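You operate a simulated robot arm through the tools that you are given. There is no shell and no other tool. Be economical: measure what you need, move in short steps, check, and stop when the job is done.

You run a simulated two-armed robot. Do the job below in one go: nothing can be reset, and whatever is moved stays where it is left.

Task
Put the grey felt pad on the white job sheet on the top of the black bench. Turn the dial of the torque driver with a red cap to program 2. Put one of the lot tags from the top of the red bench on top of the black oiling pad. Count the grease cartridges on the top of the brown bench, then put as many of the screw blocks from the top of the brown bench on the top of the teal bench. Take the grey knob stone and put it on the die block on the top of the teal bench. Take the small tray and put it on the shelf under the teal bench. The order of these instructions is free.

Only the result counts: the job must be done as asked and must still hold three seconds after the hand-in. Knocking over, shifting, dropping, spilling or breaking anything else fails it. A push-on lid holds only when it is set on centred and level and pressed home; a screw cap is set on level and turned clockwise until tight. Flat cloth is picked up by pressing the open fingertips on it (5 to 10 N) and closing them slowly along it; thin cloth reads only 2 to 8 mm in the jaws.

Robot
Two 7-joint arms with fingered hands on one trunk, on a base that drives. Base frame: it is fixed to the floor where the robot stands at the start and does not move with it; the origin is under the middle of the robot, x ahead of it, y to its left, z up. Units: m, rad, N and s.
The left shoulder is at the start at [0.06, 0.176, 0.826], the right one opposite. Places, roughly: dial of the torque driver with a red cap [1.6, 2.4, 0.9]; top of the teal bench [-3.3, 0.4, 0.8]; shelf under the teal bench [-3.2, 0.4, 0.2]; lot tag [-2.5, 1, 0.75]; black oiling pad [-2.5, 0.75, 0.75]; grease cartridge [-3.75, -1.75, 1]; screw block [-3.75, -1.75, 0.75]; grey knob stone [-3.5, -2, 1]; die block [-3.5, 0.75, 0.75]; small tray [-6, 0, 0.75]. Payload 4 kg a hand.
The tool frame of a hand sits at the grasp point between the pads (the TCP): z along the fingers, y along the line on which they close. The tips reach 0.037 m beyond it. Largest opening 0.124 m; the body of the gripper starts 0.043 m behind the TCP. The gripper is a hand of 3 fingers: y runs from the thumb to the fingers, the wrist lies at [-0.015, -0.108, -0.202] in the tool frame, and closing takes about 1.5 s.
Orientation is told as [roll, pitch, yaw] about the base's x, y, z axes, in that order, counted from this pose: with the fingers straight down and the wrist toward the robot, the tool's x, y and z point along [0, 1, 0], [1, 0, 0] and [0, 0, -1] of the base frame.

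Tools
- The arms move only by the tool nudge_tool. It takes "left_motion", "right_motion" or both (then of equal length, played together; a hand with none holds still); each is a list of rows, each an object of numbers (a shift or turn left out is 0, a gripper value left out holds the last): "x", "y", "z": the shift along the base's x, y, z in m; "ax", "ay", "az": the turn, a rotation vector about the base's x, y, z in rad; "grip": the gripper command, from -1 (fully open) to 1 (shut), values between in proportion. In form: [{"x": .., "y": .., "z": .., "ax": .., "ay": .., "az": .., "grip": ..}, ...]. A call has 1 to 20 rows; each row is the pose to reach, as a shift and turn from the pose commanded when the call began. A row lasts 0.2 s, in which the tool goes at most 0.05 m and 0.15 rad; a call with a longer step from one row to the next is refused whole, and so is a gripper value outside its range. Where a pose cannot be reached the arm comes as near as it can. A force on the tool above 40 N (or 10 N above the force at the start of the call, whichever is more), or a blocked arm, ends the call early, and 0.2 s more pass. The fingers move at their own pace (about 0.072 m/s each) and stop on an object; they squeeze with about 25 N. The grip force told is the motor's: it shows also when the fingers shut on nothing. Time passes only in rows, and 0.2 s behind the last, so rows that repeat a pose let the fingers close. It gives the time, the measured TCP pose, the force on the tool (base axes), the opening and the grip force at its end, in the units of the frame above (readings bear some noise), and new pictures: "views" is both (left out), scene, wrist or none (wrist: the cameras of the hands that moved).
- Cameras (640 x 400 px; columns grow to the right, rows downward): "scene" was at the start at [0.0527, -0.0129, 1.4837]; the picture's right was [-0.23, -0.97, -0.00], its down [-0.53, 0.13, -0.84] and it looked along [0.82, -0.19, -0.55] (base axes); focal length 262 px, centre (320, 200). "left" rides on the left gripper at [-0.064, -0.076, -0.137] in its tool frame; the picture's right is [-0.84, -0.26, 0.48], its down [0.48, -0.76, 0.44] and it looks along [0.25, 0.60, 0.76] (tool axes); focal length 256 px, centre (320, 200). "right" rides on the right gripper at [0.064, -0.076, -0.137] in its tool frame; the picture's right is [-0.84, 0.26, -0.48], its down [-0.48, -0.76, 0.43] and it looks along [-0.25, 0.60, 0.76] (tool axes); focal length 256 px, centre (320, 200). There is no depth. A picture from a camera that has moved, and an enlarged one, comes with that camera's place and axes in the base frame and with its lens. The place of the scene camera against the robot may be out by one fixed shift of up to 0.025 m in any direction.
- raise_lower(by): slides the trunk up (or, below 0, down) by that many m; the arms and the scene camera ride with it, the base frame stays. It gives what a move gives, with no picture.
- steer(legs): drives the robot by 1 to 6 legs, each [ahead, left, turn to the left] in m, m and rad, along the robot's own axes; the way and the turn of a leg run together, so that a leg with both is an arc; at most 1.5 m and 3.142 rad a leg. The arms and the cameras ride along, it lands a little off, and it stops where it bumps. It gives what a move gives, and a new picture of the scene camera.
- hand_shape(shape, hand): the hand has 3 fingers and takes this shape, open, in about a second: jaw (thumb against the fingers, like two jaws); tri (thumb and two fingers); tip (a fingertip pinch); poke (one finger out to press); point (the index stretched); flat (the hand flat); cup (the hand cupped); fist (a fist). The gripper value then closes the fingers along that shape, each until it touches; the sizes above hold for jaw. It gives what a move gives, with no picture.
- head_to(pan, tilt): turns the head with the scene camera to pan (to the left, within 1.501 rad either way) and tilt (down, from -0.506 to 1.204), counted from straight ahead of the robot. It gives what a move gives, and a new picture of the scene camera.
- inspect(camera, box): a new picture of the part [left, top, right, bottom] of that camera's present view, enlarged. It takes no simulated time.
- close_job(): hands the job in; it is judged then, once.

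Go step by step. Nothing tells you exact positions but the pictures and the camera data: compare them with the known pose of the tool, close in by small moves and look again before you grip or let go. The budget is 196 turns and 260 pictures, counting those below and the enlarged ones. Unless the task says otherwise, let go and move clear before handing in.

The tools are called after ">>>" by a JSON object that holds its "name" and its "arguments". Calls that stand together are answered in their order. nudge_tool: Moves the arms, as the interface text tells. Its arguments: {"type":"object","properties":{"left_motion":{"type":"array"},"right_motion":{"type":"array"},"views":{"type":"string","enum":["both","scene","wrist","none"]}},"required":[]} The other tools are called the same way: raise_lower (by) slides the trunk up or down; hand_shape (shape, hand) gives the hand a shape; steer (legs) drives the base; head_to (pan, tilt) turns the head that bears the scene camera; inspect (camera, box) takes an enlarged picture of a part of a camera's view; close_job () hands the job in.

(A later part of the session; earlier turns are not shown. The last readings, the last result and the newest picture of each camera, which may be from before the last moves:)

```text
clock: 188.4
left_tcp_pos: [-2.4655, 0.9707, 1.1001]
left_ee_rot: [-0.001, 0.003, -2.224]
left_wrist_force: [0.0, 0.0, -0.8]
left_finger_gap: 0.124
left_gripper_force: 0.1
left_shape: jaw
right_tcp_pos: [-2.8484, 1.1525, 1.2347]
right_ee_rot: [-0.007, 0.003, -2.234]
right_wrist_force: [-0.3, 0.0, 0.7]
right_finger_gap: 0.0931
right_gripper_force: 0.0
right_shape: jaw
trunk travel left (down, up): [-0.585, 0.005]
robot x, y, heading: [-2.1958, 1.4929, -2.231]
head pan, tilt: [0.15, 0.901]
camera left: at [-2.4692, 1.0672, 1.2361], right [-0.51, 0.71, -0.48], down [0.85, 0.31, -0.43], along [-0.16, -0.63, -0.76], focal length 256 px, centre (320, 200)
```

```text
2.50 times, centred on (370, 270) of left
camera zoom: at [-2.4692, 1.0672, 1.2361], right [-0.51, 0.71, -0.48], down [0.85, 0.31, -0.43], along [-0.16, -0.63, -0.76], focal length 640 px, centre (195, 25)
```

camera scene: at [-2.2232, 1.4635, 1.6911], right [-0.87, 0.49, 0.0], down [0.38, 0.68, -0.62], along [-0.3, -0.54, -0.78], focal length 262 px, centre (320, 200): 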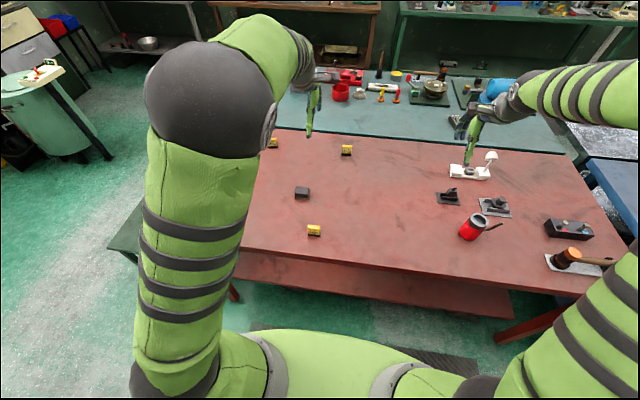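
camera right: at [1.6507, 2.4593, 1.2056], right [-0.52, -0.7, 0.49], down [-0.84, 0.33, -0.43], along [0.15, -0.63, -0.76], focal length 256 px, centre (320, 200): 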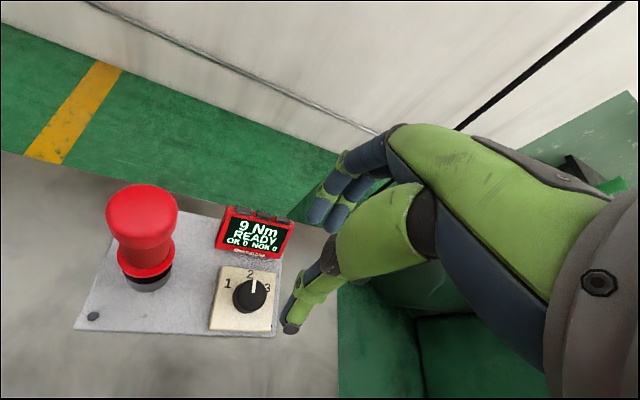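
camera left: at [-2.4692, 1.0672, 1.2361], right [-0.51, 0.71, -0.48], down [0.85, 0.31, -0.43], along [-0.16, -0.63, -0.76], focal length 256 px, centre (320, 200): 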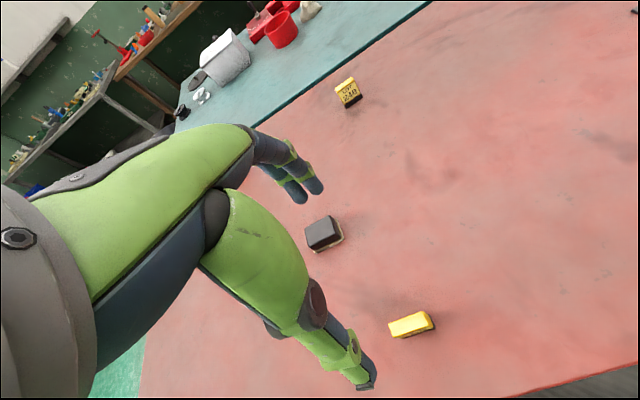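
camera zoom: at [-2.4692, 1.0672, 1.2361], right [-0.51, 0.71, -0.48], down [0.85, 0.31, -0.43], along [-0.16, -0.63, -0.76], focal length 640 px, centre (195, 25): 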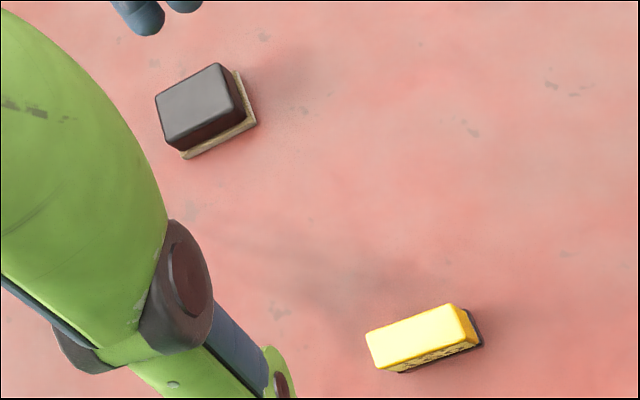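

>>> {"name": "nudge_tool", "arguments": {"left_motion": [{"x": 0.011, "y": 0.01, "z": -0.03, "grip": -0.2}, {"x": 0.022, "y": 0.019, "z": -0.06}, {"x": 0.022, "y": 0.019, "z": -0.1}, {"x": 0.022, "y": 0.019, "z": -0.13}], "views": "none"}}

>>> {"name": "inspect", "arguments": {"camera": "left", "box": [280, 190, 480, 370]}}

```text
clock: 189.4
left_tcp_pos: [-2.4421, 0.9904, 0.9725]
left_ee_rot: [0.001, 0.004, -2.227]
left_wrist_force: [-0.2, -0.7, -0.2]
left_finger_gap: 0.0748
left_gripper_force: 0.0
left_shape: jaw
right_tcp_pos: [-2.849, 1.1533, 1.2359]
right_ee_rot: [-0.005, 0.004, -2.233]
right_wrist_force: [0.0, -1.0, -0.3]
right_finger_gap: 0.0926
right_gripper_force: 0.0
right_shape: jaw
trunk travel left (down, up): [-0.585, 0.005]
robot x, y, heading: [-2.1983, 1.4977, -2.229]
head pan, tilt: [0.15, 0.901]
```

```text
2.22 times, centred on (380, 280) of left
camera zoom: at [-2.4459, 1.0868, 1.1087], right [-0.51, 0.72, -0.48], down [0.85, 0.31, -0.43], along [-0.16, -0.63, -0.76], focal length 569 px, centre (187, 22)
```

zoom: 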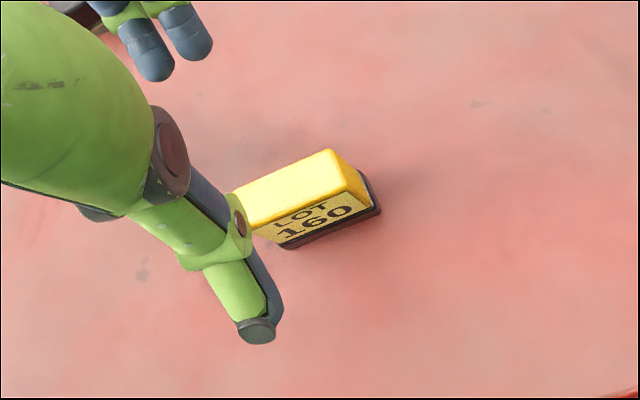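

Triangulated tag top is z≈0.89, centre (-2.447, 0.9965). I descend and grip it across its thickness.

>>> {"name": "nudge_tool", "arguments": {"left_motion": [{"x": -0.005, "y": 0.006, "z": -0.03}, {"x": -0.005, "y": 0.006, "z": -0.06}, {"x": -0.005, "y": 0.006, "z": -0.074}, {"x": -0.005, "y": 0.006, "z": -0.074, "grip": 0.2}, {"x": -0.005, "y": 0.006, "z": -0.074, "grip": 0.5}, {"x": -0.005, "y": 0.006, "z": -0.074, "grip": 1}, {"x": -0.005, "y": 0.006, "z": -0.074}, {"x": -0.005, "y": 0.006, "z": -0.074}, {"x": -0.005, "y": 0.006, "z": -0.074}], "views": "wrist"}}

```text
clock: 191.4
left_tcp_pos: [-2.4483, 0.9951, 0.8971]
left_ee_rot: [0.0, 0.006, -2.227]
left_wrist_force: [0.4, 0.8, -0.3]
left_finger_gap: 0.0154
left_gripper_force: 24.6
left_shape: jaw
right_tcp_pos: [-2.8487, 1.1541, 1.2358]
right_ee_rot: [-0.005, 0.002, -2.234]
right_wrist_force: [-0.2, -0.8, 0.2]
right_finger_gap: 0.0928
right_gripper_force: 0.1
right_shape: jaw
trunk travel left (down, up): [-0.585, 0.005]
robot x, y, heading: [-2.2007, 1.4965, -2.233]
head pan, tilt: [0.15, 0.901]
camera left: at [-2.4518, 1.093, 1.0348], right [-0.51, 0.71, -0.48], down [0.85, 0.31, -0.43], along [-0.16, -0.63, -0.76], focal length 256 px, centre (320, 200)
```

left: 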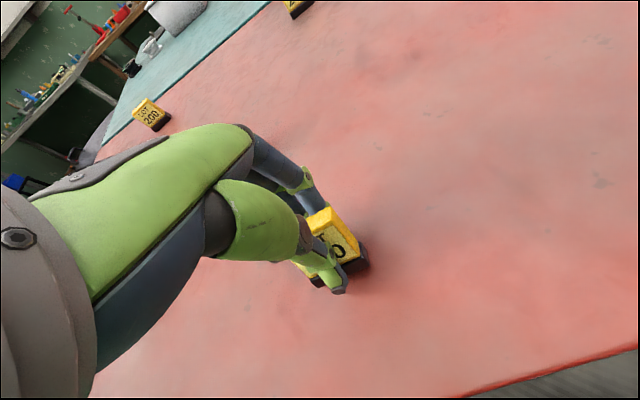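

Gripped. I lift and move toward the pad, looking again for its exact place.

>>> {"name": "nudge_tool", "arguments": {"left_motion": [{"z": 0.04}, {"z": 0.08}, {"z": 0.12}, {"x": -0.005, "y": -0.02, "z": 0.15}, {"x": -0.01, "y": -0.05, "z": 0.16}, {"x": -0.015, "y": -0.08, "z": 0.16}], "views": "wrist"}}

>>> {"name": "inspect", "arguments": {"camera": "left", "box": [280, 200, 420, 340]}}

```text
clock: 192.8
left_tcp_pos: [-2.4653, 0.9158, 1.0569]
left_ee_rot: [-0.002, 0.002, -2.222]
left_wrist_force: [0.4, -0.5, -0.9]
left_finger_gap: 0.015
left_gripper_force: 25.3
left_shape: jaw
right_tcp_pos: [-2.8499, 1.1554, 1.2346]
right_ee_rot: [-0.005, 0.003, -2.232]
right_wrist_force: [-0.1, 0.2, -0.3]
right_finger_gap: 0.093
right_gripper_force: 0.2
right_shape: jaw
trunk travel left (down, up): [-0.585, 0.005]
robot x, y, heading: [-2.1993, 1.4946, -2.233]
head pan, tilt: [0.15, 0.901]
camera left: at [-2.4685, 1.0119, 1.194], right [-0.51, 0.71, -0.48], down [0.85, 0.31, -0.43], along [-0.16, -0.63, -0.76], focal length 256 px, centre (320, 200)
```

left: 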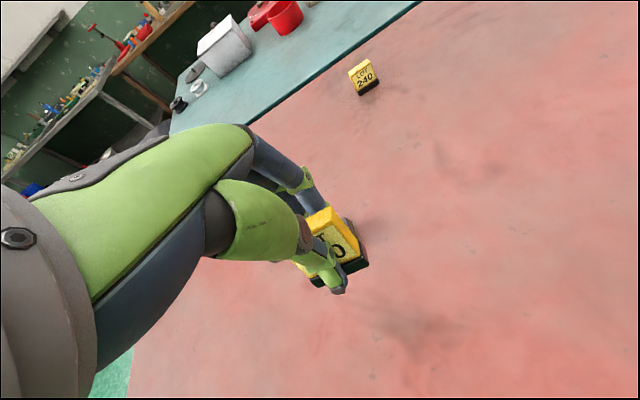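

```text
2.86 times, centred on (350, 270) of left
camera zoom: at [-2.4685, 1.0119, 1.194], right [-0.51, 0.71, -0.48], down [0.85, 0.31, -0.43], along [-0.16, -0.63, -0.76], focal length 731 px, centre (234, 0)
```

zoom: 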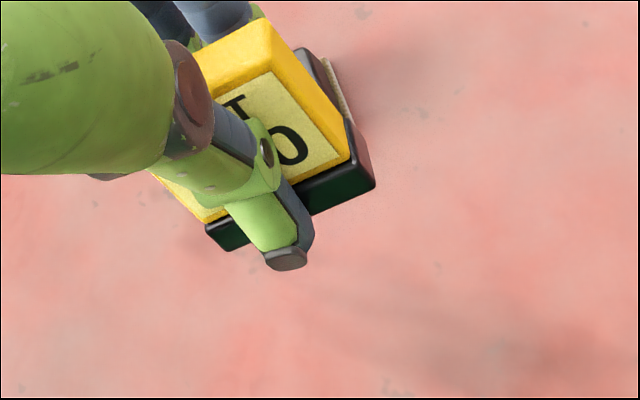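

>>> {"name": "nudge_tool", "arguments": {"left_motion": [{"x": 0.03, "y": -0.01}, {"x": 0.06, "y": -0.025}], "views": "none"}}

>>> {"name": "inspect", "arguments": {"camera": "left", "box": [280, 160, 480, 340]}}

>>> {"name": "inspect", "arguments": {"camera": "right", "box": [0, 0, 640, 400]}}

```text
clock: 193.4
left_tcp_pos: [-2.4031, 0.8897, 1.0563]
left_ee_rot: [0.001, 0.003, -2.227]
left_wrist_force: [-0.5, 0.2, -1.3]
left_finger_gap: 0.0152
left_gripper_force: 25.0
left_shape: jaw
right_tcp_pos: [-2.8478, 1.155, 1.2367]
right_ee_rot: [-0.006, 0.004, -2.232]
right_wrist_force: [-0.3, -0.1, 0.2]
right_finger_gap: 0.0928
right_gripper_force: 0.1
right_shape: jaw
trunk travel left (down, up): [-0.585, 0.005]
robot x, y, heading: [-2.2005, 1.4997, -2.23]
head pan, tilt: [0.15, 0.901]
```

```text
2.22 times, centred on (380, 250) of left
camera zoom: at [-2.4066, 0.9872, 1.1938], right [-0.51, 0.72, -0.48], down [0.85, 0.31, -0.43], along [-0.16, -0.63, -0.76], focal length 569 px, centre (187, 89)
```

zoom: 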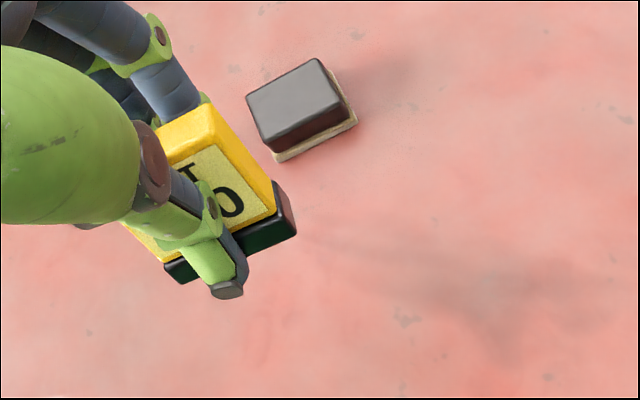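

```text
1.00 times, centred on (320, 200) of right
camera zoom: at [-2.7507, 1.1726, 1.3731], right [-0.82, 0.31, 0.49], down [0.08, 0.9, -0.43], along [-0.57, -0.31, -0.76], focal length 256 px, centre (320, 200)
```

zoom: 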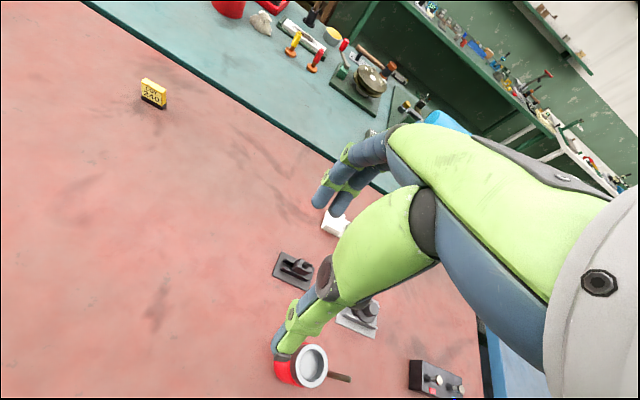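

The pad's top centre is (-2.4935, 0.814), z≈0.887. I carry the tag over it and lower to just above contact.

>>> {"name": "nudge_tool", "arguments": {"left_motion": [{"x": -0.03, "y": -0.025}, {"x": -0.06, "y": -0.05}, {"x": -0.0904, "y": -0.0757}, {"x": -0.0904, "y": -0.0757, "z": -0.04}, {"x": -0.0904, "y": -0.0757, "z": -0.08}, {"x": -0.0904, "y": -0.0757, "z": -0.103}], "views": "wrist"}}

>>> {"name": "inspect", "arguments": {"camera": "left", "box": [270, 180, 410, 320]}}

>>> {"name": "inspect", "arguments": {"camera": "scene", "box": [260, 140, 380, 230]}}

```text
clock: 194.8
left_tcp_pos: [-2.4908, 0.8362, 0.9659]
left_ee_rot: [-0.002, 0.003, -2.227]
left_wrist_force: [0.1, -0.1, -1.5]
left_finger_gap: 0.0154
left_gripper_force: 25.1
left_shape: jaw
left hand out of reach, approached as far as the arm can: row 5, 6
right_tcp_pos: [-2.8481, 1.1542, 1.2366]
right_ee_rot: [-0.006, 0.004, -2.231]
right_wrist_force: [-0.3, 0.3, 0.9]
right_finger_gap: 0.0928
right_gripper_force: 0.0
right_shape: jaw
trunk travel left (down, up): [-0.585, 0.005]
robot x, y, heading: [-2.1982, 1.4997, -2.235]
head pan, tilt: [0.15, 0.901]
camera left: at [-2.495, 0.9337, 1.1026], right [-0.51, 0.72, -0.48], down [0.85, 0.31, -0.43], along [-0.16, -0.63, -0.76], focal length 256 px, centre (320, 200)
```

left: 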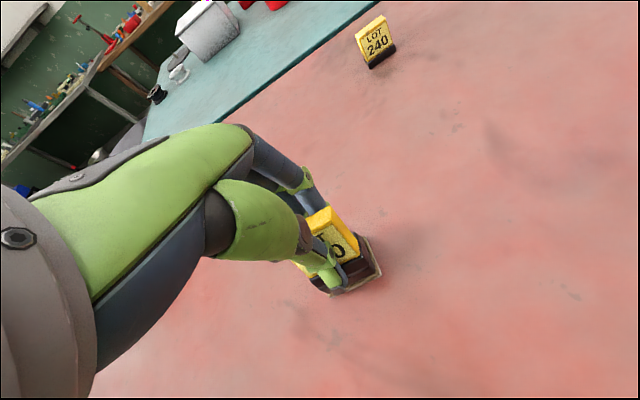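

```text
2.86 times, centred on (340, 250) of left
camera zoom: at [-2.495, 0.9337, 1.1026], right [-0.51, 0.72, -0.48], down [0.85, 0.31, -0.43], along [-0.16, -0.63, -0.76], focal length 731 px, centre (263, 57)
```

zoom: 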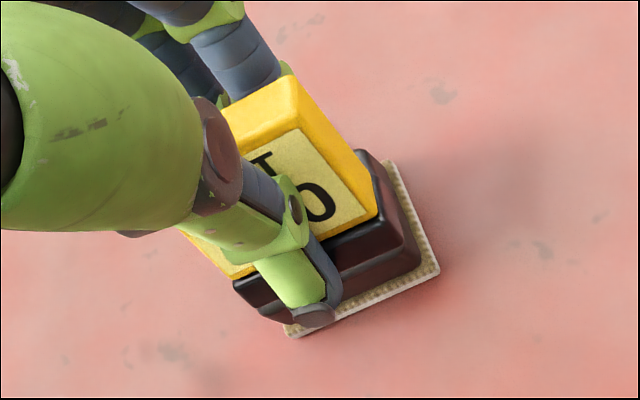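

```text
4.44 times, centred on (320, 185) of scene
camera zoom: at [-2.2234, 1.4634, 1.6911], right [-0.87, 0.49, 0.0], down [0.38, 0.68, -0.62], along [-0.3, -0.54, -0.78], focal length 1162 px, centre (320, 267)
```

zoom: 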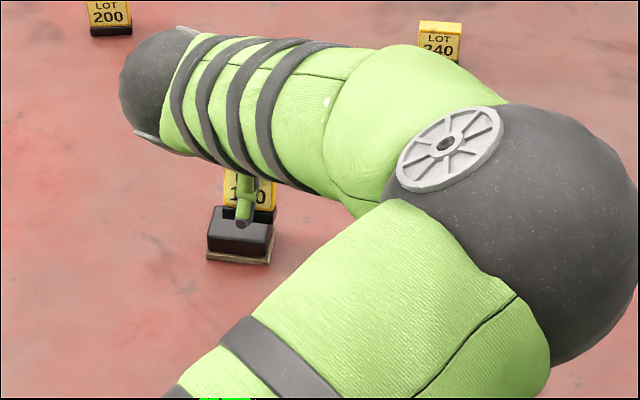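

The arm is at its reach limit with the trunk high, so I lift, lower the trunk by 0.12 and retry.

>>> {"name": "nudge_tool", "arguments": {"left_motion": [{"y": 0.0, "z": 0.04}, {"z": 0.08}, {"z": 0.12}, {"z": 0.14}], "views": "none"}}

>>> {"name": "raise_lower", "arguments": {"by": -0.12}}

```text
clock: 195.8
left_tcp_pos: [-2.4912, 0.8365, 1.1101]
left_ee_rot: [0.002, 0.003, -2.226]
left_wrist_force: [-0.4, 0.3, -0.8]
left_finger_gap: 0.0151
left_gripper_force: 25.0
left_shape: jaw
right_tcp_pos: [-2.8487, 1.1541, 1.2365]
right_ee_rot: [-0.005, 0.002, -2.233]
right_wrist_force: [0.6, -0.4, 0.1]
right_finger_gap: 0.0929
right_gripper_force: 0.1
right_shape: jaw
trunk travel left (down, up): [-0.585, 0.005]
robot x, y, heading: [-2.1994, 1.4955, -2.233]
head pan, tilt: [0.15, 0.901]
```

```text
clock: 197.3
left_tcp_pos: [-2.4919, 0.8367, 0.9907]
left_ee_rot: [0.001, 0.003, -2.225]
left_wrist_force: [0.3, -0.1, -1.7]
left_finger_gap: 0.0151
left_gripper_force: 24.9
left_shape: jaw
right_tcp_pos: [-2.8472, 1.1546, 1.1166]
right_ee_rot: [-0.005, 0.001, -2.231]
right_wrist_force: [0.1, 0.1, 0.2]
right_finger_gap: 0.093
right_gripper_force: 0.1
right_shape: jaw
trunk travel left (down, up): [-0.465, 0.125]
robot x, y, heading: [-2.1974, 1.5009, -2.231]
head pan, tilt: [0.15, 0.901]
```

>>> {"name": "nudge_tool", "arguments": {"left_motion": [{"x": -0.002, "y": -0.0227}, {"x": -0.002, "y": -0.0227, "z": -0.02}, {"x": -0.002, "y": -0.0227, "z": -0.036}], "views": "none"}}

>>> {"name": "inspect", "arguments": {"camera": "left", "box": [270, 180, 410, 320]}}

```text
clock: 198.1
left_tcp_pos: [-2.4929, 0.8127, 0.9544]
left_ee_rot: [0.0, 0.003, -2.225]
left_wrist_force: [0.1, 0.0, -1.3]
left_finger_gap: 0.0148
left_gripper_force: 24.7
left_shape: jaw
right_tcp_pos: [-2.8483, 1.153, 1.1157]
right_ee_rot: [-0.005, 0.004, -2.23]
right_wrist_force: [0.0, -0.4, -0.9]
right_finger_gap: 0.0933
right_gripper_force: 0.0
right_shape: jaw
trunk travel left (down, up): [-0.465, 0.125]
robot x, y, heading: [-2.1966, 1.4981, -2.233]
head pan, tilt: [0.15, 0.901]
```

```text
2.86 times, centred on (340, 250) of left
camera zoom: at [-2.4958, 0.9092, 1.0916], right [-0.51, 0.71, -0.48], down [0.85, 0.31, -0.43], along [-0.16, -0.63, -0.76], focal length 731 px, centre (263, 57)
```

zoom: 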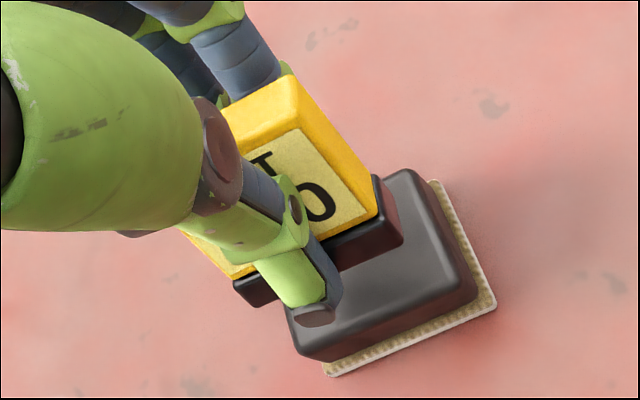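

The tag hovers above the pad, slightly toward the far-left; I shift it 7 mm and lower to contact.

>>> {"name": "nudge_tool", "arguments": {"left_motion": [{"x": -0.001, "y": 0.007}, {"x": -0.001, "y": 0.007, "z": -0.005}, {"x": -0.001, "y": 0.007, "z": -0.009}, {"x": -0.001, "y": 0.007, "z": -0.012}], "views": "none"}}

>>> {"name": "inspect", "arguments": {"camera": "left", "box": [270, 180, 410, 320]}}

```text
clock: 199.1
left_tcp_pos: [-2.4926, 0.8202, 0.9423]
left_ee_rot: [0.0, 0.004, -2.224]
left_wrist_force: [-0.4, -0.1, -0.3]
left_finger_gap: 0.0149
left_gripper_force: 24.8
left_shape: jaw
right_tcp_pos: [-2.8488, 1.1533, 1.1165]
right_ee_rot: [-0.003, 0.002, -2.231]
right_wrist_force: [0.2, 0.7, 0.3]
right_finger_gap: 0.093
right_gripper_force: 0.0
right_shape: jaw
trunk travel left (down, up): [-0.465, 0.125]
robot x, y, heading: [-2.2021, 1.4966, -2.234]
head pan, tilt: [0.15, 0.901]
```

```text
2.86 times, centred on (340, 250) of left
camera zoom: at [-2.4971, 0.9165, 1.0785], right [-0.51, 0.71, -0.48], down [0.85, 0.31, -0.43], along [-0.16, -0.63, -0.76], focal length 731 px, centre (263, 57)
```

zoom: 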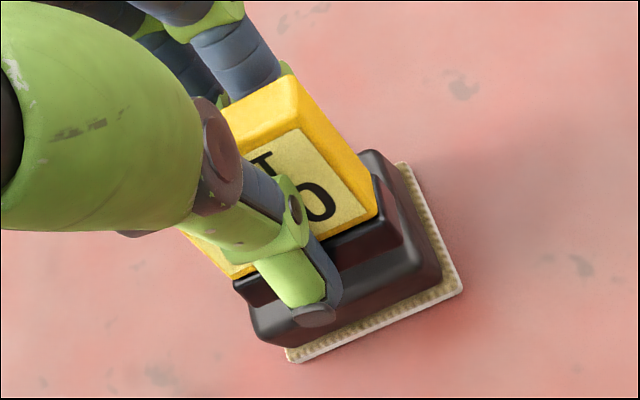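

Now well centred. I lower the last millimetres until it touches.

>>> {"name": "nudge_tool", "arguments": {"left_motion": [{"z": -0.002}, {"z": -0.004}, {"z": -0.006}], "views": "none"}}

```text
clock: 199.9
left_tcp_pos: [-2.4939, 0.8195, 0.9354]
left_ee_rot: [-0.001, 0.002, -2.226]
left_wrist_force: [-0.3, 0.7, -1.1]
left_finger_gap: 0.0151
left_gripper_force: 25.2
left_shape: jaw
right_tcp_pos: [-2.8491, 1.1536, 1.1173]
right_ee_rot: [-0.004, 0.004, -2.231]
right_wrist_force: [0.5, 0.8, 0.0]
right_finger_gap: 0.0931
right_gripper_force: 0.0
right_shape: jaw
trunk travel left (down, up): [-0.465, 0.125]
robot x, y, heading: [-2.1978, 1.4954, -2.236]
head pan, tilt: [0.15, 0.901]
```

>>> {"name": "nudge_tool", "arguments": {"left_motion": [{"z": -0.002}, {"z": -0.004}, {"z": -0.006}, {"z": -0.008}], "views": "none"}}

>>> {"name": "inspect", "arguments": {"camera": "left", "box": [270, 180, 410, 320]}}

```text
clock: 200.9
left_tcp_pos: [-2.4945, 0.8203, 0.9301]
left_ee_rot: [0.0, 0.001, -2.227]
left_wrist_force: [0.4, 1.9, 5.2]
left_finger_gap: 0.0151
left_gripper_force: 24.9
left_shape: jaw
right_tcp_pos: [-2.8477, 1.1544, 1.1152]
right_ee_rot: [-0.005, 0.002, -2.232]
right_wrist_force: [0.4, -0.6, 0.9]
right_finger_gap: 0.0928
right_gripper_force: 0.1
right_shape: jaw
trunk travel left (down, up): [-0.465, 0.125]
robot x, y, heading: [-2.1968, 1.498, -2.231]
head pan, tilt: [0.15, 0.901]
```

```text
2.86 times, centred on (340, 250) of left
camera zoom: at [-2.4978, 0.9172, 1.0658], right [-0.51, 0.71, -0.48], down [0.85, 0.31, -0.43], along [-0.16, -0.63, -0.76], focal length 731 px, centre (263, 57)
```

zoom: 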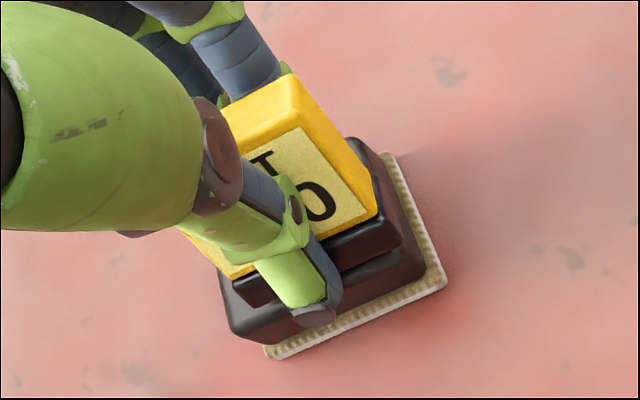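

Contact is made (5 N), centred. I open and lift away.

>>> {"name": "nudge_tool", "arguments": {"left_motion": [{"grip": 0.6}, {"grip": 0.3}, {"grip": 0.1}, {"grip": 0.1}, {"z": 0.03}, {"z": 0.07}, {"z": 0.12}, {"z": 0.17}, {"z": 0.22}, {"z": 0.26}], "views": "wrist"}}

>>> {"name": "inspect", "arguments": {"camera": "left", "box": [300, 180, 440, 320]}}

```text
clock: 203.1
left_tcp_pos: [-2.4943, 0.8208, 1.1867]
left_ee_rot: [0.0, 0.003, -2.228]
left_wrist_force: [-0.3, 0.4, 0.2]
left_finger_gap: 0.0556
left_gripper_force: 0.1
left_shape: jaw
right_tcp_pos: [-2.848, 1.1538, 1.1169]
right_ee_rot: [-0.005, 0.001, -2.233]
right_wrist_force: [0.2, -0.6, -0.6]
right_finger_gap: 0.0929
right_gripper_force: 0.0
right_shape: jaw
trunk travel left (down, up): [-0.465, 0.125]
robot x, y, heading: [-2.1983, 1.498, -2.233]
head pan, tilt: [0.15, 0.901]
camera left: at [-2.4981, 0.9166, 1.3245], right [-0.51, 0.72, -0.48], down [0.85, 0.31, -0.43], along [-0.16, -0.63, -0.76], focal length 256 px, centre (320, 200)
```

left: 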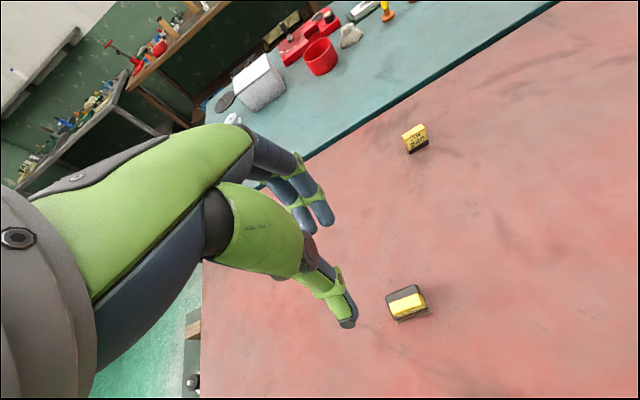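

```text
2.86 times, centred on (370, 250) of left
camera zoom: at [-2.4981, 0.9166, 1.3245], right [-0.51, 0.72, -0.48], down [0.85, 0.31, -0.43], along [-0.16, -0.63, -0.76], focal length 731 px, centre (177, 57)
```

zoom: 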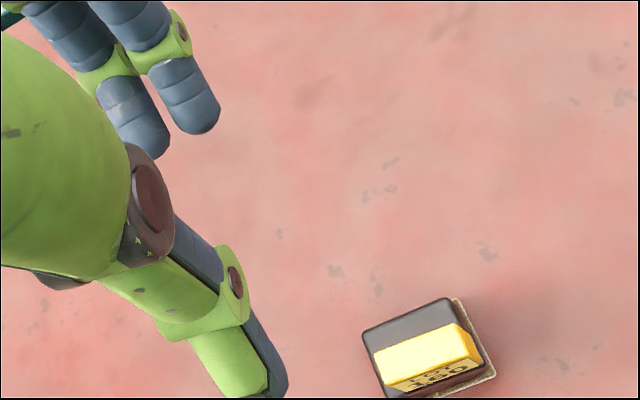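

The tag sits on the oiling pad. Next I plan a way around the red/teal benches to the aisle before the brown bench; I look left.

>>> {"name": "head_to", "arguments": {"pan": 0.9, "tilt": 0.55}}

>>> {"name": "head_to", "arguments": {"pan": -0.9, "tilt": 0.55}}

```text
clock: 204.2
left_tcp_pos: [-2.4947, 0.8199, 1.1876]
left_ee_rot: [0.0, 0.003, -2.225]
left_wrist_force: [0.7, 0.1, -0.7]
left_finger_gap: 0.0557
left_gripper_force: 0.1
left_shape: jaw
right_tcp_pos: [-2.8482, 1.1536, 1.1165]
right_ee_rot: [-0.005, 0.002, -2.233]
right_wrist_force: [-0.6, -0.2, -0.2]
right_finger_gap: 0.0928
right_gripper_force: 0.0
right_shape: jaw
trunk travel left (down, up): [-0.465, 0.125]
robot x, y, heading: [-2.1987, 1.4946, -2.234]
head pan, tilt: [0.901, 0.55]
camera scene: at [-2.1649, 1.4423, 1.6004], right [-0.97, -0.24, 0.0], down [-0.12, 0.51, -0.85], along [0.2, -0.83, -0.52], focal length 262 px, centre (320, 200)
```

scene: 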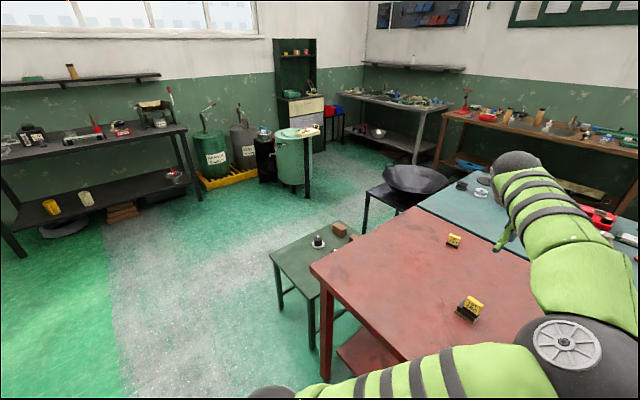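

```text
clock: 206.0
left_tcp_pos: [-2.4943, 0.8193, 1.1869]
left_ee_rot: [-0.002, 0.004, -2.226]
left_wrist_force: [0.5, 0.4, 0.2]
left_finger_gap: 0.0556
left_gripper_force: 0.1
left_shape: jaw
right_tcp_pos: [-2.8481, 1.1547, 1.1158]
right_ee_rot: [-0.005, 0.001, -2.232]
right_wrist_force: [0.1, -0.2, -0.1]
right_finger_gap: 0.0929
right_gripper_force: 0.1
right_shape: jaw
trunk travel left (down, up): [-0.465, 0.125]
robot x, y, heading: [-2.2013, 1.497, -2.234]
head pan, tilt: [-0.901, 0.55]
camera scene: at [-2.276, 1.5286, 1.6004], right [-0.01, 1.0, 0.0], down [0.52, 0.01, -0.85], along [-0.85, -0.01, -0.52], focal length 262 px, centre (320, 200)
```

scene: 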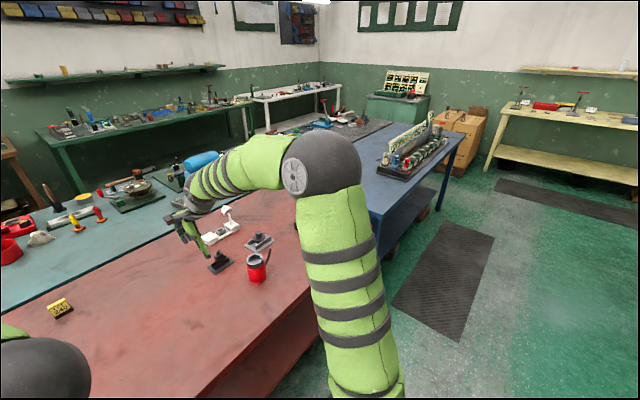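

The way along the grey floor to the left of the stool and pan stand is about 0.85 m wide. I back off, strafe left, and go down it.

>>> {"name": "steer", "arguments": {"legs": [[-0.15, 0, 0], [0, 1.5, 0], [0, 0.33, 0]]}}

>>> {"name": "head_to", "arguments": {"pan": 0, "tilt": 0.6}}

```text
clock: 216.1
left_tcp_pos: [-0.963, -0.1756, 1.1871]
left_ee_rot: [0.001, 0.004, -2.224]
left_wrist_force: [0.2, -0.3, -0.9]
left_finger_gap: 0.0556
left_gripper_force: 0.0
left_shape: jaw
right_tcp_pos: [-1.3182, 0.1557, 1.117]
right_ee_rot: [-0.006, 0.001, -2.232]
right_wrist_force: [0.7, -0.7, -0.7]
right_finger_gap: 0.0931
right_gripper_force: 0.1
right_shape: jaw
trunk travel left (down, up): [-0.465, 0.125]
robot x, y, heading: [-0.6735, 0.5008, -2.228]
head pan, tilt: [-0.901, 0.55]
camera scene: at [-0.7456, 0.5329, 1.6004], right [-0.01, 1.0, 0.0], down [0.52, 0.01, -0.85], along [-0.85, -0.01, -0.52], focal length 262 px, centre (320, 200)
```

scene: 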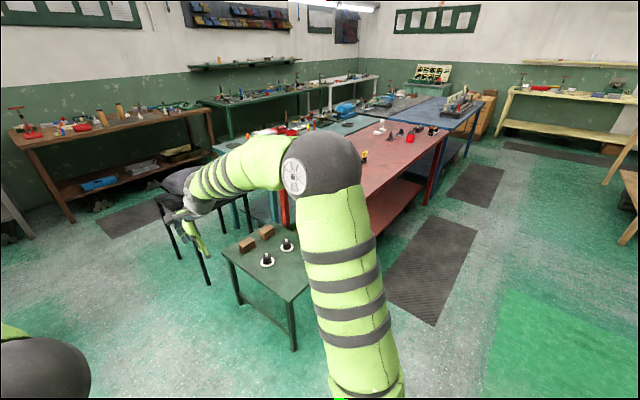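

```text
clock: 217.3
left_tcp_pos: [-0.9638, -0.1767, 1.1883]
left_ee_rot: [-0.001, 0.003, -2.225]
left_wrist_force: [0.0, 0.4, -0.3]
left_finger_gap: 0.0558
left_gripper_force: 0.0
left_shape: jaw
right_tcp_pos: [-1.3167, 0.1565, 1.1164]
right_ee_rot: [-0.005, 0.002, -2.231]
right_wrist_force: [0.7, -0.1, 0.7]
right_finger_gap: 0.0929
right_gripper_force: 0.1
right_shape: jaw
trunk travel left (down, up): [-0.465, 0.125]
robot x, y, heading: [-0.6711, 0.5027, -2.236]
head pan, tilt: [0.0, 0.6]
camera scene: at [-0.7108, 0.4646, 1.5959], right [-0.79, 0.61, 0.0], down [0.35, 0.45, -0.83], along [-0.51, -0.65, -0.56], focal length 262 px, centre (320, 200)
```

scene: 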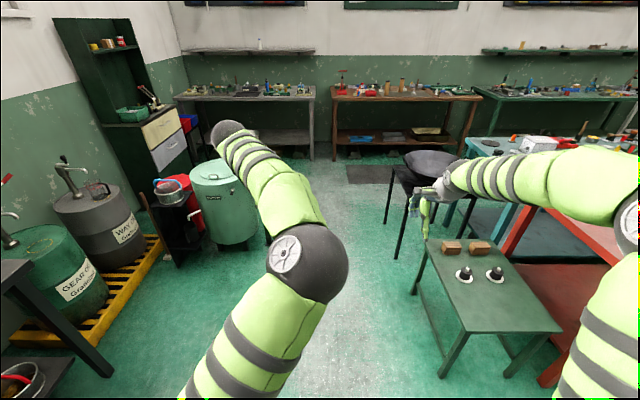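

The path is clear. I raise the trunk again and drive down to the aisle in front of the brown bench.

>>> {"name": "raise_lower", "arguments": {"by": 0.12}}

>>> {"name": "steer", "arguments": {"legs": [[1.3, 0, 0], [1.3, 0, 0]]}}

```text
clock: 218.8
left_tcp_pos: [-0.9634, -0.1752, 1.3062]
left_ee_rot: [0.0, 0.003, -2.227]
left_wrist_force: [0.3, -0.4, 0.0]
left_finger_gap: 0.0558
left_gripper_force: 0.0
left_shape: jaw
right_tcp_pos: [-1.3195, 0.1576, 1.2362]
right_ee_rot: [-0.005, 0.003, -2.231]
right_wrist_force: [0.1, 0.2, -0.5]
right_finger_gap: 0.0929
right_gripper_force: 0.1
right_shape: jaw
trunk travel left (down, up): [-0.585, 0.005]
robot x, y, heading: [-0.6675, 0.5014, -2.229]
head pan, tilt: [0.0, 0.6]
```

```text
clock: 231.4
left_tcp_pos: [-2.571, -2.2108, 1.3058]
left_ee_rot: [0.0, 0.004, -2.234]
left_wrist_force: [1.1, -0.6, 0.5]
left_finger_gap: 0.0555
left_gripper_force: 0.0
left_shape: jaw
right_tcp_pos: [-2.9224, -1.8758, 1.2357]
right_ee_rot: [-0.005, 0.003, -2.241]
right_wrist_force: [-0.8, -1.0, 0.0]
right_finger_gap: 0.0927
right_gripper_force: 0.1
right_shape: jaw
trunk travel left (down, up): [-0.585, 0.005]
robot x, y, heading: [-2.2702, -1.5348, -2.24]
head pan, tilt: [0.0, 0.6]
camera scene: at [-2.3118, -1.5736, 1.7158], right [-0.78, 0.62, 0.0], down [0.35, 0.44, -0.82], along [-0.51, -0.65, -0.57], focal length 262 px, centre (320, 200)
```

scene: 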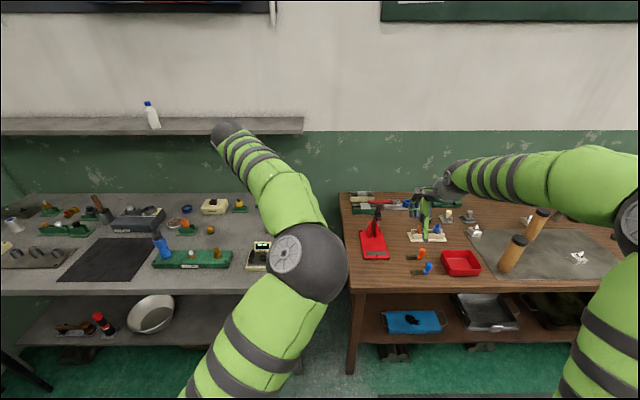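

I strafe right along the brown bench.

>>> {"name": "steer", "arguments": {"legs": [[0.05, -1.1, 0]]}}

>>> {"name": "head_to", "arguments": {"pan": 0.0, "tilt": 0.75}}

```text
clock: 237.1
left_tcp_pos: [-3.4732, -1.5602, 1.3056]
left_ee_rot: [0.001, 0.004, -2.235]
left_wrist_force: [0.4, -1.0, -1.0]
left_finger_gap: 0.0555
left_gripper_force: 0.0
left_shape: jaw
right_tcp_pos: [-3.8244, -1.221, 1.2364]
right_ee_rot: [-0.005, 0.001, -2.242]
right_wrist_force: [-0.1, -0.6, -0.2]
right_finger_gap: 0.093
right_gripper_force: 0.0
right_shape: jaw
trunk travel left (down, up): [-0.585, 0.005]
robot x, y, heading: [-3.1734, -0.8855, -2.239]
head pan, tilt: [0.0, 0.6]
camera scene: at [-3.2132, -0.9217, 1.7159], right [-0.78, 0.62, 0.0], down [0.35, 0.44, -0.82], along [-0.51, -0.65, -0.57], focal length 262 px, centre (320, 200)
```

scene: 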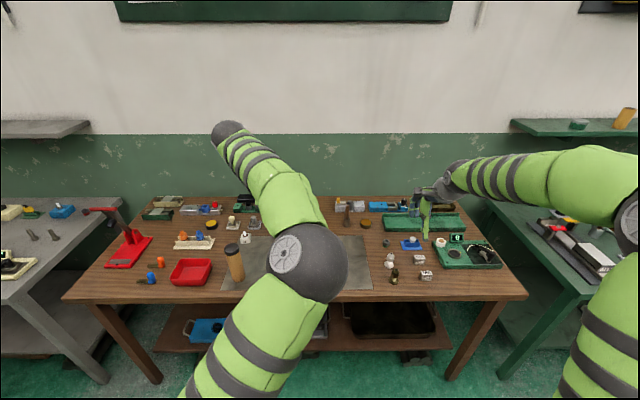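

```text
clock: 237.8
left_tcp_pos: [-3.4728, -1.5601, 1.3074]
left_ee_rot: [0.0, 0.004, -2.236]
left_wrist_force: [-0.6, -0.2, 0.0]
left_finger_gap: 0.0557
left_gripper_force: 0.1
left_shape: jaw
right_tcp_pos: [-3.8237, -1.2219, 1.2358]
right_ee_rot: [-0.005, 0.003, -2.241]
right_wrist_force: [-0.2, 0.9, -0.4]
right_finger_gap: 0.0929
right_gripper_force: 0.0
right_shape: jaw
trunk travel left (down, up): [-0.585, 0.005]
robot x, y, heading: [-3.1695, -0.8842, -2.24]
head pan, tilt: [0.0, 0.75]
camera scene: at [-3.2093, -0.9178, 1.703], right [-0.78, 0.62, 0.0], down [0.42, 0.53, -0.73], along [-0.45, -0.57, -0.68], focal length 262 px, centre (320, 200)
```

scene: 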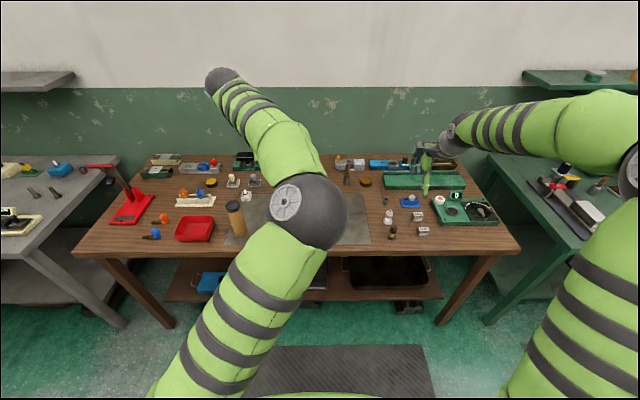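

I zoom into the bench parts and use the left hand camera to count the cartridges.

>>> {"name": "inspect", "arguments": {"camera": "scene", "box": [80, 140, 300, 260]}}

>>> {"name": "inspect", "arguments": {"camera": "scene", "box": [320, 140, 540, 260]}}

>>> {"name": "inspect", "arguments": {"camera": "left", "box": [0, 0, 640, 400]}}

>>> {"name": "inspect", "arguments": {"camera": "right", "box": [0, 0, 640, 400]}}

```text
2.91 times, centred on (190, 200) of scene
camera zoom: at [-3.2093, -0.9178, 1.703], right [-0.78, 0.62, 0.0], down [0.42, 0.53, -0.73], along [-0.45, -0.57, -0.68], focal length 761 px, centre (698, 200)
```

zoom: 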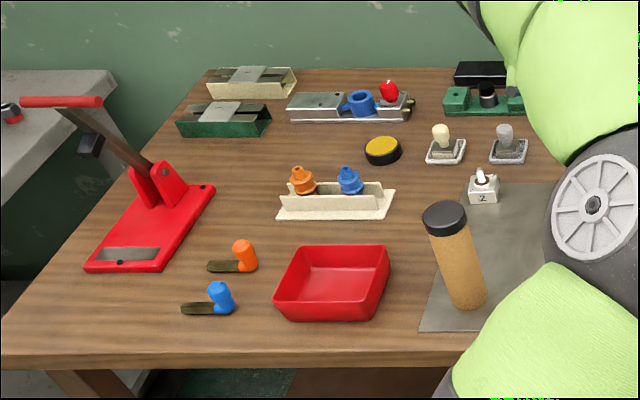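

```text
2.91 times, centred on (430, 200) of scene
camera zoom: at [-3.2093, -0.9178, 1.703], right [-0.78, 0.62, 0.0], down [0.42, 0.53, -0.73], along [-0.45, -0.57, -0.68], focal length 761 px, centre (0, 200)
```

zoom: 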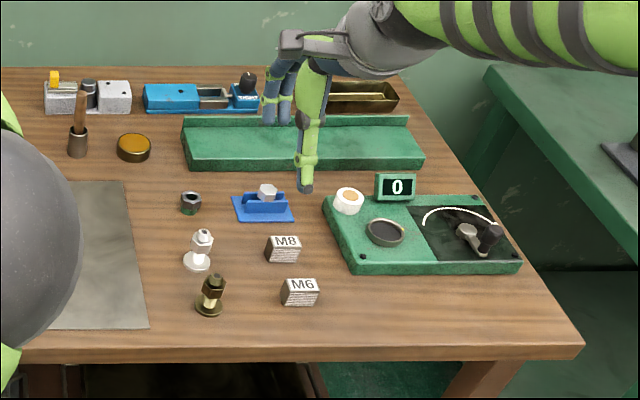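

```text
1.00 times, centred on (320, 200) of left
camera zoom: at [-3.4757, -1.463, 1.4439], right [-0.5, 0.72, -0.48], down [0.85, 0.3, -0.43], along [-0.17, -0.63, -0.76], focal length 256 px, centre (320, 200)
```

zoom: 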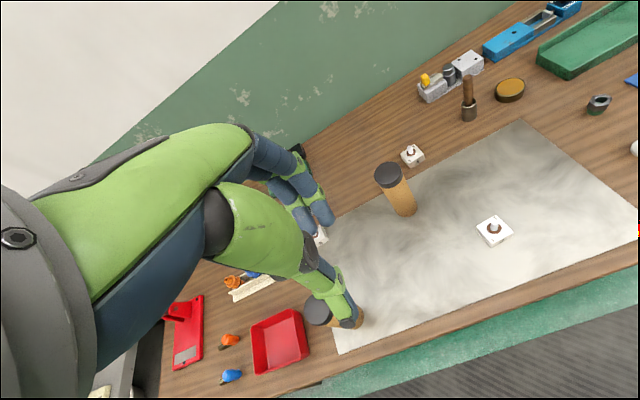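

```text
1.00 times, centred on (320, 200) of right
camera zoom: at [-3.7257, -1.2039, 1.3731], right [-0.81, 0.32, 0.49], down [0.09, 0.9, -0.43], along [-0.57, -0.31, -0.76], focal length 256 px, centre (320, 200)
```

zoom: 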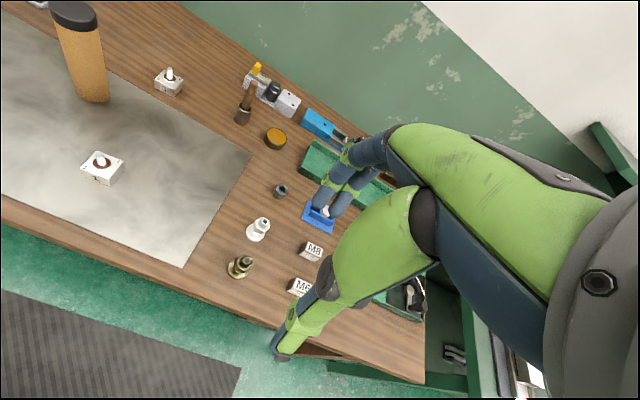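

I count 2 grease cartridges (tall brown cylinders), and see three white screw blocks and a grey knob stone at about (-3.58, -1.92). I move closer and position both hands: left toward the stone, right toward the nearest screw block (-3.68, -1.515).

>>> {"name": "steer", "arguments": {"legs": [[0.2, 0, 0]]}}

>>> {"name": "raise_lower", "arguments": {"by": -0.06}}

>>> {"name": "nudge_tool", "arguments": {"left_motion": [{"x": 0.005, "y": -0.04}, {"x": 0.01, "y": -0.08}, {"x": 0.015, "y": -0.12}, {"x": 0.02, "y": -0.16}, {"x": 0.02, "y": -0.19}, {"x": 0.02, "y": -0.2}, {"x": 0.02, "y": -0.2}], "right_motion": [{"x": 0.04, "y": -0.02}, {"x": 0.08, "y": -0.04}, {"x": 0.12, "y": -0.06}, {"x": 0.16, "y": -0.08}, {"x": 0.2, "y": -0.1}, {"x": 0.235, "y": -0.12}, {"x": 0.27, "y": -0.14}], "views": "both"}}

```text
clock: 239.4
left_tcp_pos: [-3.6034, -1.7182, 1.3057]
left_ee_rot: [0.001, 0.004, -2.242]
left_wrist_force: [0.0, -0.7, -0.7]
left_finger_gap: 0.0556
left_gripper_force: 0.2
left_shape: jaw
right_tcp_pos: [-3.9517, -1.379, 1.2356]
right_ee_rot: [-0.004, 0.003, -2.247]
right_wrist_force: [0.0, 1.3, -1.4]
right_finger_gap: 0.093
right_gripper_force: 0.1
right_shape: jaw
trunk travel left (down, up): [-0.585, 0.005]
robot x, y, heading: [-3.2984, -1.042, -2.248]
head pan, tilt: [0.0, 0.75]
camera scene: at [-3.3371, -1.0776, 1.7029], right [-0.78, 0.62, 0.0], down [0.43, 0.53, -0.73], along [-0.46, -0.57, -0.68], focal length 262 px, centre (320, 200)
```

scene: 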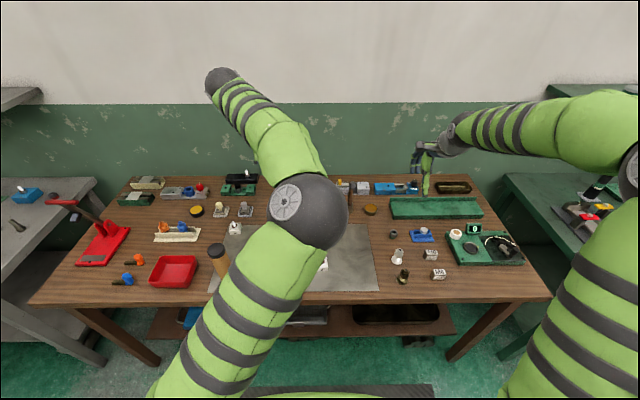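

```text
clock: 240.4
left_tcp_pos: [-3.6021, -1.7176, 1.2471]
left_ee_rot: [-0.001, 0.002, -2.238]
left_wrist_force: [0.1, -0.3, 0.2]
left_finger_gap: 0.0555
left_gripper_force: 0.1
left_shape: jaw
right_tcp_pos: [-3.9509, -1.3772, 1.1765]
right_ee_rot: [-0.004, 0.002, -2.246]
right_wrist_force: [-0.1, -0.4, 0.1]
right_finger_gap: 0.0932
right_gripper_force: 0.0
right_shape: jaw
trunk travel left (down, up): [-0.525, 0.065]
robot x, y, heading: [-3.2957, -1.043, -2.243]
head pan, tilt: [0.0, 0.75]
```

```text
clock: 242.0
left_tcp_pos: [-3.5957, -1.7677, 1.2468]
left_ee_rot: [-0.001, 0.004, -2.241]
left_wrist_force: [-0.3, -0.5, -0.8]
left_finger_gap: 0.0559
left_gripper_force: 0.0
left_shape: jaw
left hand out of reach, approached as far as the arm can: row 2, 3, 4, 5, 6, 7
right_tcp_pos: [-3.6816, -1.5195, 1.176]
right_ee_rot: [-0.005, 0.003, -2.247]
right_wrist_force: [1.1, -0.7, 0.2]
right_finger_gap: 0.0928
right_gripper_force: 0.0
right_shape: jaw
trunk travel left (down, up): [-0.525, 0.065]
robot x, y, heading: [-3.298, -1.044, -2.243]
head pan, tilt: [0.0, 0.75]
camera scene: at [-3.3351, -1.0769, 1.643], right [-0.78, 0.62, 0.0], down [0.43, 0.53, -0.73], along [-0.46, -0.57, -0.68], focal length 262 px, centre (320, 200)
camera right: at [-3.5842, -1.5013, 1.3136], right [-0.81, 0.32, 0.49], down [0.1, 0.9, -0.43], along [-0.57, -0.3, -0.76], focal length 256 px, centre (320, 200)
camera left: at [-3.5977, -1.6704, 1.3834], right [-0.5, 0.72, -0.48], down [0.85, 0.3, -0.43], along [-0.17, -0.62, -0.76], focal length 256 px, centre (320, 200)
```

scene: 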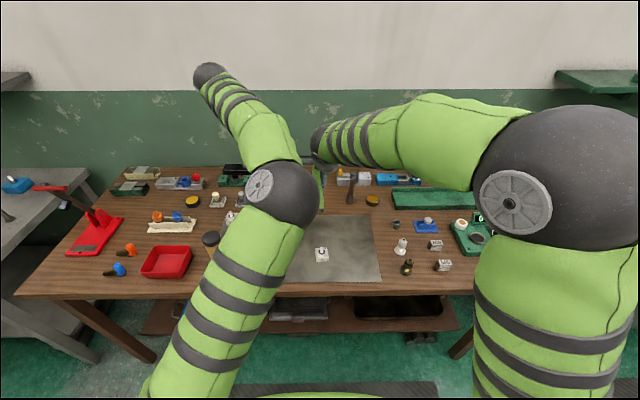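
right: 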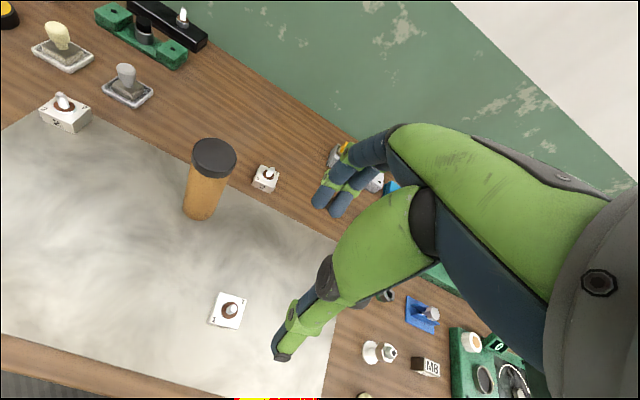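
left: 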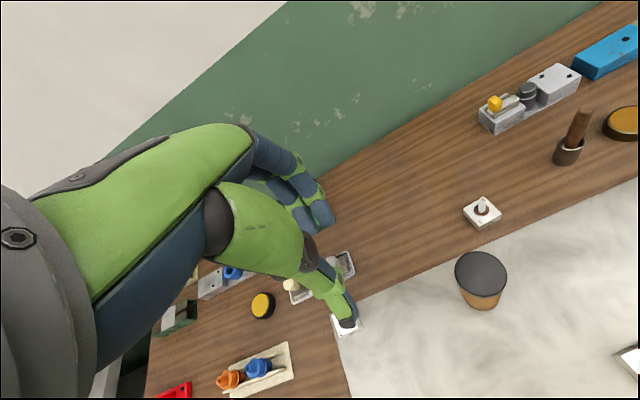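

>>> {"name": "inspect", "arguments": {"camera": "right", "box": [180, 265, 280, 355]}}

>>> {"name": "inspect", "arguments": {"camera": "right", "box": [20, 10, 300, 190]}}

```text
4.44 times, centred on (230, 310) of right
camera zoom: at [-3.5842, -1.5013, 1.3136], right [-0.81, 0.32, 0.49], down [0.1, 0.9, -0.43], along [-0.57, -0.3, -0.76], focal length 1138 px, centre (720, -289)
```

zoom: 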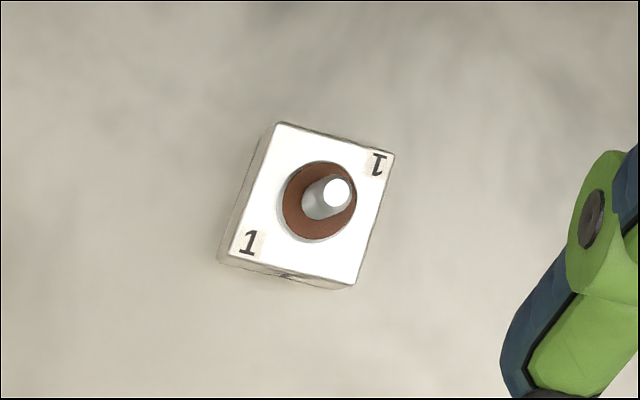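

```text
2.22 times, centred on (160, 100) of right
camera zoom: at [-3.5842, -1.5013, 1.3136], right [-0.81, 0.32, 0.49], down [0.1, 0.9, -0.43], along [-0.57, -0.3, -0.76], focal length 569 px, centre (676, 422)
```

zoom: 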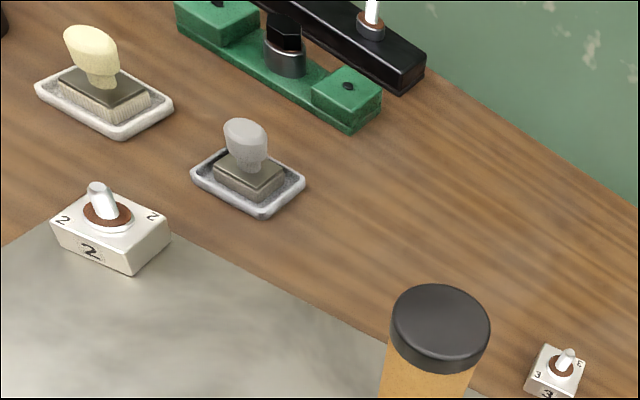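

The near block is number 1 at (-3.676, -1.511). I descend over it with the right hand.

>>> {"name": "nudge_tool", "arguments": {"right_motion": [{"x": 0.0055, "y": 0.0085, "z": -0.04, "az": 0.05}, {"x": 0.0055, "y": 0.0085, "z": -0.08, "az": 0.1}, {"x": 0.0055, "y": 0.0085, "z": -0.12, "az": 0.1}, {"x": 0.0055, "y": 0.0085, "z": -0.16, "az": 0.1}, {"x": 0.0055, "y": 0.0085, "z": -0.2, "az": 0.1}, {"x": 0.0055, "y": 0.0085, "z": -0.23, "az": 0.1}], "views": "none"}}

>>> {"name": "inspect", "arguments": {"camera": "right", "box": [200, 200, 380, 360]}}

```text
clock: 243.4
left_tcp_pos: [-3.5719, -1.7868, 1.2428]
left_ee_rot: [-0.009, 0.008, -2.197]
left_wrist_force: [0.5, -0.1, -0.2]
left_finger_gap: 0.0556
left_gripper_force: 0.1
left_shape: jaw
right_tcp_pos: [-3.6998, -1.5072, 0.9606]
right_ee_rot: [0.017, -0.017, -2.19]
right_wrist_force: [0.2, 0.3, -0.5]
right_finger_gap: 0.093
right_gripper_force: 0.2
right_shape: jaw
trunk travel left (down, up): [-0.525, 0.065]
robot x, y, heading: [-3.2994, -1.0419, -2.243]
head pan, tilt: [0.0, 0.75]
```

```text
2.50 times, centred on (290, 280) of right
camera zoom: at [-3.6027, -1.4809, 1.0986], right [-0.83, 0.29, 0.47], down [0.05, 0.89, -0.45], along [-0.55, -0.35, -0.75], focal length 640 px, centre (395, 0)
```

zoom: 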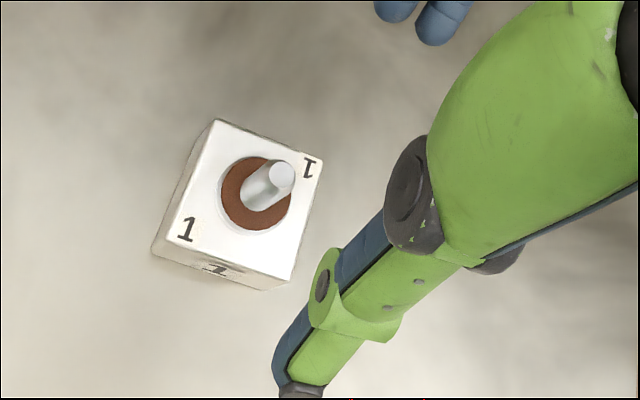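

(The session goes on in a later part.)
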